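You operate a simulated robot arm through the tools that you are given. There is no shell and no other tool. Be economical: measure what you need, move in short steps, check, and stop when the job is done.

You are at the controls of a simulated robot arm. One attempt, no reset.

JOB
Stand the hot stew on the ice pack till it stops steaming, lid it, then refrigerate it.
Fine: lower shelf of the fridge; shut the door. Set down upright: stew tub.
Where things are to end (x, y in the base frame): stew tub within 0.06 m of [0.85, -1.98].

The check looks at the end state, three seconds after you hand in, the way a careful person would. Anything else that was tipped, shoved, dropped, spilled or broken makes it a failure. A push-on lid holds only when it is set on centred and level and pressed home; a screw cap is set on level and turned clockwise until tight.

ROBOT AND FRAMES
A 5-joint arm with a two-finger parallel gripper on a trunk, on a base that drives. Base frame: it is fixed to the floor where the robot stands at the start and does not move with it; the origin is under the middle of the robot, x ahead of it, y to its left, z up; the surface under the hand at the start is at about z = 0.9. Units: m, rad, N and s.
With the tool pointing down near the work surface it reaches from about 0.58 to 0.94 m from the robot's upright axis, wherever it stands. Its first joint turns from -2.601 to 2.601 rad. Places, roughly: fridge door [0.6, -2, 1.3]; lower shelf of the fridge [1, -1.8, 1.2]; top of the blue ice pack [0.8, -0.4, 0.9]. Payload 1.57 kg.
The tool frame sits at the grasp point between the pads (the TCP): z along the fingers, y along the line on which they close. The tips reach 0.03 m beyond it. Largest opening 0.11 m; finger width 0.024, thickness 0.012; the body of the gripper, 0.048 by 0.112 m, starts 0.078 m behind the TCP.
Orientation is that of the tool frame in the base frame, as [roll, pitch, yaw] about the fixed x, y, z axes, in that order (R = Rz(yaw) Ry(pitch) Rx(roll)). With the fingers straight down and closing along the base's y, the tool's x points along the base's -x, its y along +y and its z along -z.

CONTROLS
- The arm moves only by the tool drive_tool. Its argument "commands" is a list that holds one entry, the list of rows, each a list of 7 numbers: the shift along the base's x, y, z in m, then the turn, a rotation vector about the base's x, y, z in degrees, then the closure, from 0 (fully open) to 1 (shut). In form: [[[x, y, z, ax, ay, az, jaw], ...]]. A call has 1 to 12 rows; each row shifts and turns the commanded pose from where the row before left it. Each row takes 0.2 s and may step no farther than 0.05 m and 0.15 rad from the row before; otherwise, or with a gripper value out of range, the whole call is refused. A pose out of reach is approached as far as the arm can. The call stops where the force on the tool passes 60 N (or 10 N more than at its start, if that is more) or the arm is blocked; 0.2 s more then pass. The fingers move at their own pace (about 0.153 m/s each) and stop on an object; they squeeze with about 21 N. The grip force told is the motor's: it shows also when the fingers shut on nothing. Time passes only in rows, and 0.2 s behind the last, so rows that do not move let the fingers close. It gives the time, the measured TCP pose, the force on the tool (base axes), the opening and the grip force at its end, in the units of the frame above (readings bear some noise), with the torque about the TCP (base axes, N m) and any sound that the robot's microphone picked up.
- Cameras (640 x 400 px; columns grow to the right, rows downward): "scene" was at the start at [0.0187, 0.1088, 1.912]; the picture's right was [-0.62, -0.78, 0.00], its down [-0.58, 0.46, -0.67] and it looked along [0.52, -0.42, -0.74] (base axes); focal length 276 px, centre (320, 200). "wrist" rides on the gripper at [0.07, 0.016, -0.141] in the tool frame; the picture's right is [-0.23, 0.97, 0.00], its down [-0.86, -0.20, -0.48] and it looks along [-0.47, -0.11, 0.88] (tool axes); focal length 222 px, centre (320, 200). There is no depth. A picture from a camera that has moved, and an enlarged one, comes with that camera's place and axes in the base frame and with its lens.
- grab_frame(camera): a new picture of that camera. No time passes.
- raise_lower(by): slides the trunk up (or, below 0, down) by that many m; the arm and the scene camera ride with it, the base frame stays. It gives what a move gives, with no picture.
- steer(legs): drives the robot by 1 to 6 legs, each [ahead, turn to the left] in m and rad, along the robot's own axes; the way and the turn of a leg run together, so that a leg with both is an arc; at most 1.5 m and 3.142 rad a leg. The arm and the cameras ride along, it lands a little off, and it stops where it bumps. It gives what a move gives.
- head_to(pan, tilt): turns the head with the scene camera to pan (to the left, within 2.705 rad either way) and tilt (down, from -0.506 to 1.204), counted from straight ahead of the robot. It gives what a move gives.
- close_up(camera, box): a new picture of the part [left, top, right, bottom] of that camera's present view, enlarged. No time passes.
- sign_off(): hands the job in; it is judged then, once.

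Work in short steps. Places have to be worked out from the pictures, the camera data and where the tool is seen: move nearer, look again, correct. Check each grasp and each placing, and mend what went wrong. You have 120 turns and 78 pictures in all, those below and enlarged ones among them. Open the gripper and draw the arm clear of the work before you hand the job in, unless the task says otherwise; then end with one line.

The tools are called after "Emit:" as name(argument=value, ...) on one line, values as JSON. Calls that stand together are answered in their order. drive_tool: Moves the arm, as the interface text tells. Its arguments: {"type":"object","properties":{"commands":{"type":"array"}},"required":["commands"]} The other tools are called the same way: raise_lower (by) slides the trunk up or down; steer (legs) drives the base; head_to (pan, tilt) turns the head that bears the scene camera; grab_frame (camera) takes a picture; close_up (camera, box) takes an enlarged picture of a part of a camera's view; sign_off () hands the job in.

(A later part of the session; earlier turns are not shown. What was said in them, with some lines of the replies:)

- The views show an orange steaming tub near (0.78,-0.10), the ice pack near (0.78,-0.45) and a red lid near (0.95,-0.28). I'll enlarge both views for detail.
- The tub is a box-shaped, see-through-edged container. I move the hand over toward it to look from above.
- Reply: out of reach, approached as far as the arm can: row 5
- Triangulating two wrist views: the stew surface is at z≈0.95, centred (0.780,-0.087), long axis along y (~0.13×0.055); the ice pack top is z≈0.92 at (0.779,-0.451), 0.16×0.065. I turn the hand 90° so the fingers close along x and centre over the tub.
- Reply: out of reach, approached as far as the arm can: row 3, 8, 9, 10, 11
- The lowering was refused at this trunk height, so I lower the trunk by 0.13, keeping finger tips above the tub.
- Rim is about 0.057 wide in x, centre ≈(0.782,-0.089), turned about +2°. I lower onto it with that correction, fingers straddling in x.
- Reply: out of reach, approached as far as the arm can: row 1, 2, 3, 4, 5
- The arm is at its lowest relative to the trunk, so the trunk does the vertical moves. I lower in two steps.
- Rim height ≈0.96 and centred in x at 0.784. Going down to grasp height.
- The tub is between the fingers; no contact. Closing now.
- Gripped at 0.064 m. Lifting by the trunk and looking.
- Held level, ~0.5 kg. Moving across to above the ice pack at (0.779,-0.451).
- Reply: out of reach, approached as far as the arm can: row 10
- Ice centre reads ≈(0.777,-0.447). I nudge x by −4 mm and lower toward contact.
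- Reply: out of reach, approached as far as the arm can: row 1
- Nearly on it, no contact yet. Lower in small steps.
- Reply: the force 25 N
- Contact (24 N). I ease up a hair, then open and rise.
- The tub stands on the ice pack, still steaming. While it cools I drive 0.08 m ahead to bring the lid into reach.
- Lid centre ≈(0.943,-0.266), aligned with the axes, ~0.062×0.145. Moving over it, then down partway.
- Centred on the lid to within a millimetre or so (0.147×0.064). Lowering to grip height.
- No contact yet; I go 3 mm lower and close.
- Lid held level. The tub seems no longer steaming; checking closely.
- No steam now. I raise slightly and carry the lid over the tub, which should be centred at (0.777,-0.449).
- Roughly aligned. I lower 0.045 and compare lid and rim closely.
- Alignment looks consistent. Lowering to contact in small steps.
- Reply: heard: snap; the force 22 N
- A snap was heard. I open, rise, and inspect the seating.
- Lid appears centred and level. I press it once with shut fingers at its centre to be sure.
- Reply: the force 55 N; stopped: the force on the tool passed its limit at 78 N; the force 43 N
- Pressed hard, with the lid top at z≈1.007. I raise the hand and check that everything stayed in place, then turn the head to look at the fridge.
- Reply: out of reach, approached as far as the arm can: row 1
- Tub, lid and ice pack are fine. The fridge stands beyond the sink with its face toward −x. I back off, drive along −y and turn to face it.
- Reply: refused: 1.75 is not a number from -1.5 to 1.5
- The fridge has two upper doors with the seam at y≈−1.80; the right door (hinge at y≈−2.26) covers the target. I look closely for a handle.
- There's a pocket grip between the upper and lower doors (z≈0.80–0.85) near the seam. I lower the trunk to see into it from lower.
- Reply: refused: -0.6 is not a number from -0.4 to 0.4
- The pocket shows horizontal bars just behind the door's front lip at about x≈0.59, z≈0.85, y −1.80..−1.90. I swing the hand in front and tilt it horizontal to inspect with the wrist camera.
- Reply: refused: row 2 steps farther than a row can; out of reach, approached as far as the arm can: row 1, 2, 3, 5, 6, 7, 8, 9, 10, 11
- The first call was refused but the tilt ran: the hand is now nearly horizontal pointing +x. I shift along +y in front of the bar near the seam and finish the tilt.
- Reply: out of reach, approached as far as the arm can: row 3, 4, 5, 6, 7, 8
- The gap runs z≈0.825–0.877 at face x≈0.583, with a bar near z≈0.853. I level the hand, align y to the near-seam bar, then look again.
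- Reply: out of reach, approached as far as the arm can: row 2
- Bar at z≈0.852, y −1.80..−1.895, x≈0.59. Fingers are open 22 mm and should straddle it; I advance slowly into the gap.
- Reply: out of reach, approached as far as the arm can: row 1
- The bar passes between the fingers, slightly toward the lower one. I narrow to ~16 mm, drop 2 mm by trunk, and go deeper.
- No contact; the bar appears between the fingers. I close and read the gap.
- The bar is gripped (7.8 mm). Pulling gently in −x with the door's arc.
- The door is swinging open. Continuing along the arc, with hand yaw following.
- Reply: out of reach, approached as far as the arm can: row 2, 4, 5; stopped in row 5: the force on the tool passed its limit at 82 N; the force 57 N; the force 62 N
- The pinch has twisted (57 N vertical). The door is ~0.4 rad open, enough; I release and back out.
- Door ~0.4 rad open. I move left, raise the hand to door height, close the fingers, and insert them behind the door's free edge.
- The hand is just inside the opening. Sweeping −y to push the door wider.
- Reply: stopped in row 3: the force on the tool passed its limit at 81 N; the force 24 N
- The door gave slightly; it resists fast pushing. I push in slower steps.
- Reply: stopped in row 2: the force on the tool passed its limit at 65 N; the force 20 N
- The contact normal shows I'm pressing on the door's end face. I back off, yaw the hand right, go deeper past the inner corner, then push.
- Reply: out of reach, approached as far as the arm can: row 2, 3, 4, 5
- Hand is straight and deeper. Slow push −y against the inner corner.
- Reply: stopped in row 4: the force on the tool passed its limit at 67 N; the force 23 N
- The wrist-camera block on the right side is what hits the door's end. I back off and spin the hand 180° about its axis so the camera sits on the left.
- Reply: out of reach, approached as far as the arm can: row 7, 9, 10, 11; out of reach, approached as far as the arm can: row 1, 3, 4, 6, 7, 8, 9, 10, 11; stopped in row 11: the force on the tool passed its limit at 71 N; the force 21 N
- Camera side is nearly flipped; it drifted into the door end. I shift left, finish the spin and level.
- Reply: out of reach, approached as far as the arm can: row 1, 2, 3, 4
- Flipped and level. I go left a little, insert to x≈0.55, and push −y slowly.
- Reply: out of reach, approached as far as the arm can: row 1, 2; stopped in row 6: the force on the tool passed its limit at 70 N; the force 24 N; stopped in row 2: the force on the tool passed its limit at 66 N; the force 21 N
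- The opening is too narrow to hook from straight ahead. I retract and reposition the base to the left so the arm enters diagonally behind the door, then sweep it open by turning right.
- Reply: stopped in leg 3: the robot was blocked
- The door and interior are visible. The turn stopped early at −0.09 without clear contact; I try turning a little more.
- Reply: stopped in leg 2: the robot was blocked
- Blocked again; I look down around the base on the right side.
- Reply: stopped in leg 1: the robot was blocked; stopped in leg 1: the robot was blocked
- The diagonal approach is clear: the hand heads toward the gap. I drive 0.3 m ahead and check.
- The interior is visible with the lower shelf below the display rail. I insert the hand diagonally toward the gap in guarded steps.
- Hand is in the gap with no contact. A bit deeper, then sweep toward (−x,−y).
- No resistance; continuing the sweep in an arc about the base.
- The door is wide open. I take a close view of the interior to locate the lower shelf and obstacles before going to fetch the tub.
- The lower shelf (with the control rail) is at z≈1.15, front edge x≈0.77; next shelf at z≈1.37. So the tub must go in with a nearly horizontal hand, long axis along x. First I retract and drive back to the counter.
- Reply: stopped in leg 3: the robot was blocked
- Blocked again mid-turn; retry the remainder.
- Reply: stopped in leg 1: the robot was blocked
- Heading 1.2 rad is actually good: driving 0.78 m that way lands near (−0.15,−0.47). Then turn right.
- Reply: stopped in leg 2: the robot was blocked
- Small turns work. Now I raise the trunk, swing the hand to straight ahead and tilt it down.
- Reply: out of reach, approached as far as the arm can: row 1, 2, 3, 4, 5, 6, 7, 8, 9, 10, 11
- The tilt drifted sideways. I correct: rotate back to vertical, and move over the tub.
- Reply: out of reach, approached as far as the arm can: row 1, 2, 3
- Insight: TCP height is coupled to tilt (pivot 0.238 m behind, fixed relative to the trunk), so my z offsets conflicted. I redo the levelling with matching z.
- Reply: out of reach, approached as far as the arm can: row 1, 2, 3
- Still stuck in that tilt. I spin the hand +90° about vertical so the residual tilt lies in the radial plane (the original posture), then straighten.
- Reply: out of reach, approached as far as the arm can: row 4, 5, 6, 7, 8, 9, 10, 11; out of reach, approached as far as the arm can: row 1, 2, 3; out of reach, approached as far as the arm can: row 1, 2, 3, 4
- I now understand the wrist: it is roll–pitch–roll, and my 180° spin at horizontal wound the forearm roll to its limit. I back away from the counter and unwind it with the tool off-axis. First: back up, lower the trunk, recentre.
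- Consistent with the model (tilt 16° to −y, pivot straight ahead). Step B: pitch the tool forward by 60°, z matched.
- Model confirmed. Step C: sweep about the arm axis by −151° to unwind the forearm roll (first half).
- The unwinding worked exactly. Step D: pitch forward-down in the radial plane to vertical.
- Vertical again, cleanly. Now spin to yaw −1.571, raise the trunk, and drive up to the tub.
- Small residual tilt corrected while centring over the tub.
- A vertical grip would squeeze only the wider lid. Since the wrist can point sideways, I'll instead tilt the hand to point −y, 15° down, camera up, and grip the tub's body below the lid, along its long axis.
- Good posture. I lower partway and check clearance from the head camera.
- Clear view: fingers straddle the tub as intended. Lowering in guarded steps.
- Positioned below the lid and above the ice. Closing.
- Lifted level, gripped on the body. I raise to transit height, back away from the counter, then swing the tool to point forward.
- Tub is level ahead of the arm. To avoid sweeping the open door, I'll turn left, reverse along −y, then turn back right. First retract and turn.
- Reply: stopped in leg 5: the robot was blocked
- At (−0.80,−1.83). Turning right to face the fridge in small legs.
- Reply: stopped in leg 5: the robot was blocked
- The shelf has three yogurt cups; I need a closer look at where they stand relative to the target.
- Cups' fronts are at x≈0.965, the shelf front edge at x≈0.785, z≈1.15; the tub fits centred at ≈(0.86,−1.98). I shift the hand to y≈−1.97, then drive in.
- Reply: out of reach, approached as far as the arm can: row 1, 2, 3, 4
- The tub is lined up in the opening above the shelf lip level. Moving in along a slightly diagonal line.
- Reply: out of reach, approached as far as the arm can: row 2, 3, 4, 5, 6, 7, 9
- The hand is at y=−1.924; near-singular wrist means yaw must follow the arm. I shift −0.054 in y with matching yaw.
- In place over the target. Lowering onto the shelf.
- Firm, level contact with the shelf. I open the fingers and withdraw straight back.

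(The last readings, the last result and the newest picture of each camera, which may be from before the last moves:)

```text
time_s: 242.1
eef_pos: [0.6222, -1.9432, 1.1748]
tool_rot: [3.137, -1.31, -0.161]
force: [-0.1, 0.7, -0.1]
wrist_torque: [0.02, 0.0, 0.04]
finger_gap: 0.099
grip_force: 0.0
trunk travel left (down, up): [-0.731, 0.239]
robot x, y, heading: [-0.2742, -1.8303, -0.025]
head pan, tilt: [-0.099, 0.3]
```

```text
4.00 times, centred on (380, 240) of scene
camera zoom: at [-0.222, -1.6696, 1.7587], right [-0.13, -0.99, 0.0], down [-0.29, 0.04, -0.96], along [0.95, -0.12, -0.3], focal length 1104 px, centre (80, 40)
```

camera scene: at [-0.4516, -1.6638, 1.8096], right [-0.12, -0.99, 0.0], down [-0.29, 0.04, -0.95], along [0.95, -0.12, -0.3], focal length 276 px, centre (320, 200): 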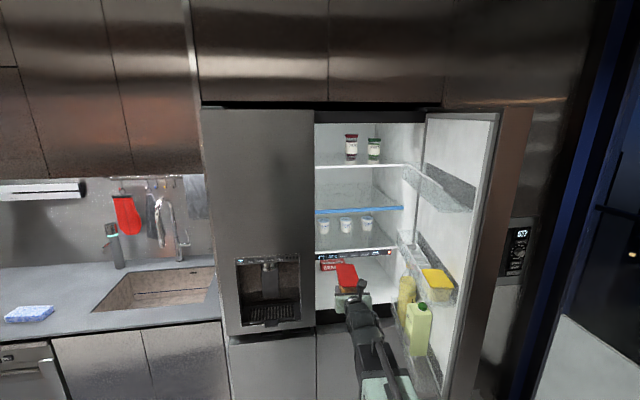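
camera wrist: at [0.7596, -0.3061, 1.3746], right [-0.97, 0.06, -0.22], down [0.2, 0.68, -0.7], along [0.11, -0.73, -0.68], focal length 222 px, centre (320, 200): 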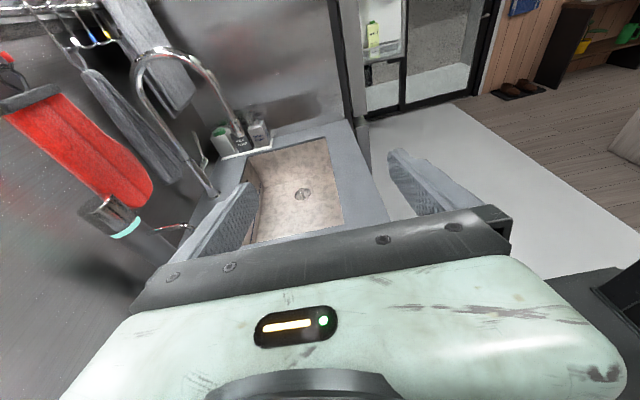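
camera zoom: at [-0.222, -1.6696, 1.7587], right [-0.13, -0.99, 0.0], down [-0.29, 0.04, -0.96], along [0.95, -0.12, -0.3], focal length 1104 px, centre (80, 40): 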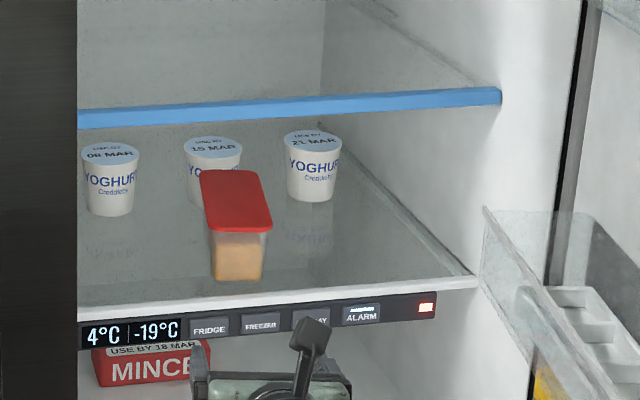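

The stew tub is standing upright, lidded, on the lower shelf at ≈(0.861,−1.982). Now I back out and go around (turn left, reverse) to reach the door's outer side.

Emit:
steer(legs=[[-0.38, 0], [0, 0.19], [0, 0.19], [0, 0.19], [0, 0.19], [0, 0.19]])

Emit:
steer(legs=[[0, 0.19], [0, 0.19], [-0.56, 0]])

```text
time_s: 248.1
eef_pos: [-0.0362, -1.1582, 1.1738]
tool_rot: [3.139, -1.311, 0.776]
force: [1.2, -0.5, -0.2]
wrist_torque: [-0.01, -0.02, -0.01]
finger_gap: 0.0989
grip_force: 0.2
trunk travel left (down, up): [-0.731, 0.239]
robot x, y, heading: [-0.6488, -1.8212, 0.907]
head pan, tilt: [-0.099, 0.3]
```

```text
time_s: 252.8
eef_pos: [-0.4816, -1.5244, 1.1752]
tool_rot: [3.138, -1.311, 1.147]
force: [0.6, -0.3, 0.1]
wrist_torque: [-0.02, 0.01, -0.01]
finger_gap: 0.099
grip_force: 0.1
trunk travel left (down, up): [-0.731, 0.239]
robot x, y, heading: [-0.8177, -2.3652, 1.28]
head pan, tilt: [-0.099, 0.3]
```

Now turn right to face +x from (−0.82,−2.37).

Emit:
steer(legs=[[0, -0.19], [0, -0.19], [0, -0.19], [0, -0.19], [0, -0.19], [0, -0.19]])

Emit:
steer(legs=[[0, -0.16], [0, -0.12]])

Emit:
grab_frame(camera="scene")

```text
time_s: 257.6
eef_pos: [0.0927, -2.3132, 1.1751]
tool_rot: [3.136, -1.311, 0.008]
force: [-0.6, 0.1, 0.5]
wrist_torque: [-0.01, 0.0, 0.01]
finger_gap: 0.0989
grip_force: 0.1
trunk travel left (down, up): [-0.731, 0.239]
robot x, y, heading: [-0.812, -2.3393, 0.148]
head pan, tilt: [-0.099, 0.3]
```

```text
time_s: 259.2
eef_pos: [0.0663, -2.5636, 1.174]
tool_rot: [3.134, -1.31, -0.275]
force: [0.1, 0.8, -0.6]
wrist_torque: [-0.04, 0.0, 0.0]
finger_gap: 0.0992
grip_force: 0.1
trunk travel left (down, up): [-0.731, 0.239]
robot x, y, heading: [-0.8148, -2.3392, -0.119]
head pan, tilt: [-0.099, 0.3]
```

```text
3 pictures are left
camera scene: at [-0.7442, -2.1865, 1.7588], right [-0.22, -0.98, 0.0], down [-0.29, 0.06, -0.95], along [0.93, -0.21, -0.3], focal length 276 px, centre (320, 200)
```

scene: 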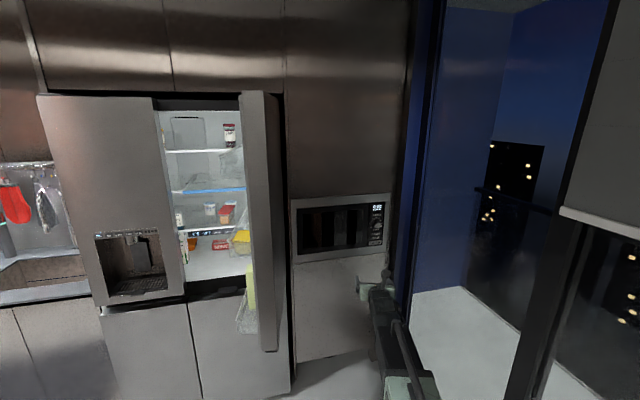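

The hand is on the outer side of the door with room to sweep. I close the fingers, advance, and sweep left by turning.

Emit:
drive_tool(commands=[[[0, 0, 0, 0, 0, 0, 0.6], [0, 0, 0, 0, 0, 0, 1], [0, 0, 0, 0, 0, 0, 1]]])

Emit:
steer(legs=[[0.2, 0], [0, 0.15], [0, 0.15], [0, 0.1]])

```text
time_s: 260.0
eef_pos: [0.0658, -2.562, 1.1748]
tool_rot: [3.134, -1.309, -0.276]
force: [0.0, 0.3, 0.5]
wrist_torque: [-0.06, -0.03, 0.0]
finger_gap: 0.0
grip_force: 20.6
trunk travel left (down, up): [-0.731, 0.239]
robot x, y, heading: [-0.8153, -2.3405, -0.119]
head pan, tilt: [-0.099, 0.3]
```

```text
time_s: 263.4
eef_pos: [0.2792, -2.2307, 1.1748]
tool_rot: [3.134, -1.31, 0.119]
force: [0.6, -0.1, -0.4]
wrist_torque: [0.04, 0.02, -0.02]
finger_gap: 0.0001
grip_force: 21.3
trunk travel left (down, up): [-0.731, 0.239]
robot x, y, heading: [-0.6158, -2.3713, 0.267]
head pan, tilt: [-0.099, 0.3]
```

Moving with no resistance; continue the sweep.

Emit:
steer(legs=[[0, 0.12], [0, 0.12], [0, 0.1]])

Emit:
grab_frame(camera="scene")

```text
time_s: 265.4
eef_pos: [0.1795, -1.9409, 1.1739]
tool_rot: [3.134, -1.312, 0.459]
force: [0.0, -0.3, -0.2]
wrist_torque: [0.0, 0.04, 0.08]
finger_gap: 0.0
grip_force: 20.7
trunk travel left (down, up): [-0.731, 0.239]
robot x, y, heading: [-0.6136, -2.3753, 0.593]
head pan, tilt: [-0.099, 0.3]
```

```text
2 pictures are left
camera scene: at [-0.6638, -2.2186, 1.7588], right [0.48, -0.88, 0.0], down [-0.26, -0.14, -0.96], along [0.84, 0.46, -0.3], focal length 276 px, centre (320, 200)
```

scene: 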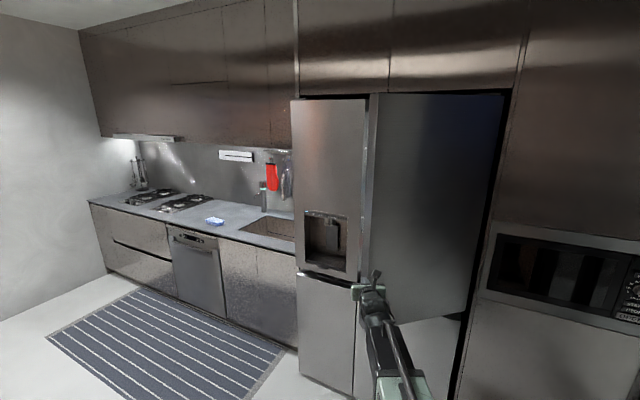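

The door is about 0.7 rad from shut. I push it further with gentle forward arcs aimed at tip ≈(0.56,−1.96).

Emit:
steer(legs=[[0.16, -0.1], [0.15, -0.1]])

```text
time_s: 267.8
eef_pos: [0.5258, -1.9633, 1.1755]
tool_rot: [3.134, -1.311, 0.259]
force: [0.3, -0.5, -0.1]
wrist_torque: [0.02, -0.04, 0.02]
finger_gap: 0.0
grip_force: 20.7
trunk travel left (down, up): [-0.731, 0.239]
robot x, y, heading: [-0.3451, -2.225, 0.39]
head pan, tilt: [-0.099, 0.3]
```

As planned: (0.526,−1.963). Finishing the push with the arm, force-guarded, along the arm's direction.

Emit:
drive_tool(commands=[[[0.01, 0.003, 0, 0, 0, 0, 1], [0.01, 0.003, 0, 0, 0, 0, 1], [0.01, 0.003, 0, 0, 0, 0, 1], [0.008, 0.003, 0, 0, 0, 0, 1], [0.008, 0.002, 0, 0, 0, 0, 1], [0.006, 0.002, 0, 0, 0, 0, 1], [0.006, 0.002, 0, 0, 0, 0, 1], [0.006, 0.002, 0, 0, 0, 0, 1], [0.006, 0.002, 0, 0, 0, 0, 1], [0, 0, 0, 0, 0, 0, 1]]])

```text
time_s: 268.8
eef_pos: [0.555, -1.9546, 1.1748]
tool_rot: [3.139, -1.299, 0.252]
force: [-26.3, -7.3, 5.1]
wrist_torque: [0.0, -0.25, -0.3]
finger_gap: 0.0001
grip_force: 21.4
trunk travel left (down, up): [-0.731, 0.239]
robot x, y, heading: [-0.3431, -2.226, 0.388]
head pan, tilt: [-0.099, 0.3]
stopped in row 5: the force on the tool passed its limit at 71 N (the readings are from after the stop); the commanded pose is now the measured one
```

Firm contact at tip x≈0.584, the closed-face plane. I withdraw and check.

Emit:
drive_tool(commands=[[[-0.02, -0.005, 0, 0, 0, 0, 1], [-0.03, -0.008, 0, 0, 0, 0, 1], [0, 0, 0, 0, 0, 0, 1]]])

Emit:
steer(legs=[[-0.4, 0]])

Emit:
head_to(pan=-0.15, tilt=0.35)

Emit:
grab_frame(camera="scene")

```text
time_s: 269.6
eef_pos: [0.5087, -1.9652, 1.1707]
tool_rot: [3.14, -1.297, 0.249]
force: [-0.5, 1.2, -0.7]
wrist_torque: [-0.01, -0.04, 0.02]
finger_gap: 0.0
grip_force: 21.1
trunk travel left (down, up): [-0.731, 0.239]
robot x, y, heading: [-0.3456, -2.2271, 0.385]
head pan, tilt: [-0.099, 0.3]
```

```text
time_s: 272.1
eef_pos: [0.1259, -2.1092, 1.1725]
tool_rot: [3.141, -1.297, 0.267]
force: [0.3, 0.5, -0.4]
wrist_torque: [-0.01, 0.0, 0.0]
finger_gap: 0.0
grip_force: 20.8
trunk travel left (down, up): [-0.731, 0.239]
robot x, y, heading: [-0.7184, -2.3843, 0.406]
head pan, tilt: [-0.099, 0.3]
```

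```text
time_s: 272.8
eef_pos: [0.1277, -2.1094, 1.171]
tool_rot: [3.141, -1.295, 0.267]
force: [0.1, 0.4, 0.7]
wrist_torque: [0.0, 0.01, 0.0]
finger_gap: 0.0
grip_force: 21.2
trunk travel left (down, up): [-0.731, 0.239]
robot x, y, heading: [-0.7227, -2.3831, 0.408]
head pan, tilt: [-0.15, 0.351]
```

```text
1 pictures are left
camera scene: at [-0.7385, -2.2229, 1.754], right [0.25, -0.97, 0.0], down [-0.33, -0.09, -0.94], along [0.91, 0.24, -0.34], focal length 276 px, centre (320, 200)
```

scene: 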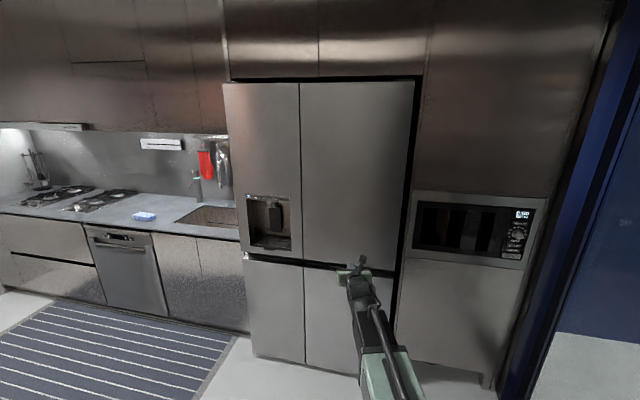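

The door is flush and shut. I open the gripper and hand in after one last close look at the seam.

Emit:
drive_tool(commands=[[[0, 0, 0, 0, 0, 0, 0.5], [0, 0, 0, 0, 0, 0, 0], [0, 0, 0, 0, 0, 0, 0]]])

Emit:
close_up(camera="scene", box=[220, 70, 430, 280])

```text
time_s: 273.6
eef_pos: [0.1269, -2.1094, 1.1716]
tool_rot: [3.139, -1.295, 0.269]
force: [0.0, -0.4, 0.4]
wrist_torque: [-0.01, 0.02, 0.0]
finger_gap: 0.1098
grip_force: 0.0
trunk travel left (down, up): [-0.731, 0.239]
robot x, y, heading: [-0.7222, -2.3846, 0.405]
head pan, tilt: [-0.15, 0.351]
```

```text
1.90 times, centred on (325, 175) of scene
camera zoom: at [-0.7385, -2.223, 1.754], right [0.25, -0.97, 0.0], down [-0.33, -0.09, -0.94], along [0.91, 0.24, -0.34], focal length 526 px, centre (310, 248)
```

zoom: 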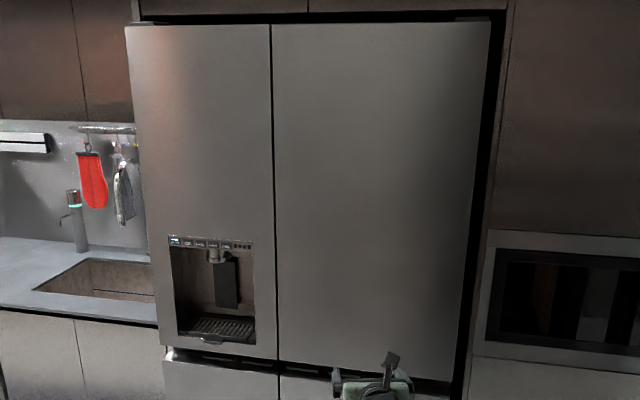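

The close-up shows the door flush with its neighbour along the seam. The gripper is open and clear, so I hand the job in.

Emit:
sign_off()

```text
The job is handed in.
```

I cooled the stew on the ice pack until the steam stopped, snapped its lid on, set it upright on the lower shelf at about (0.86, −1.98), and shut the fridge door.
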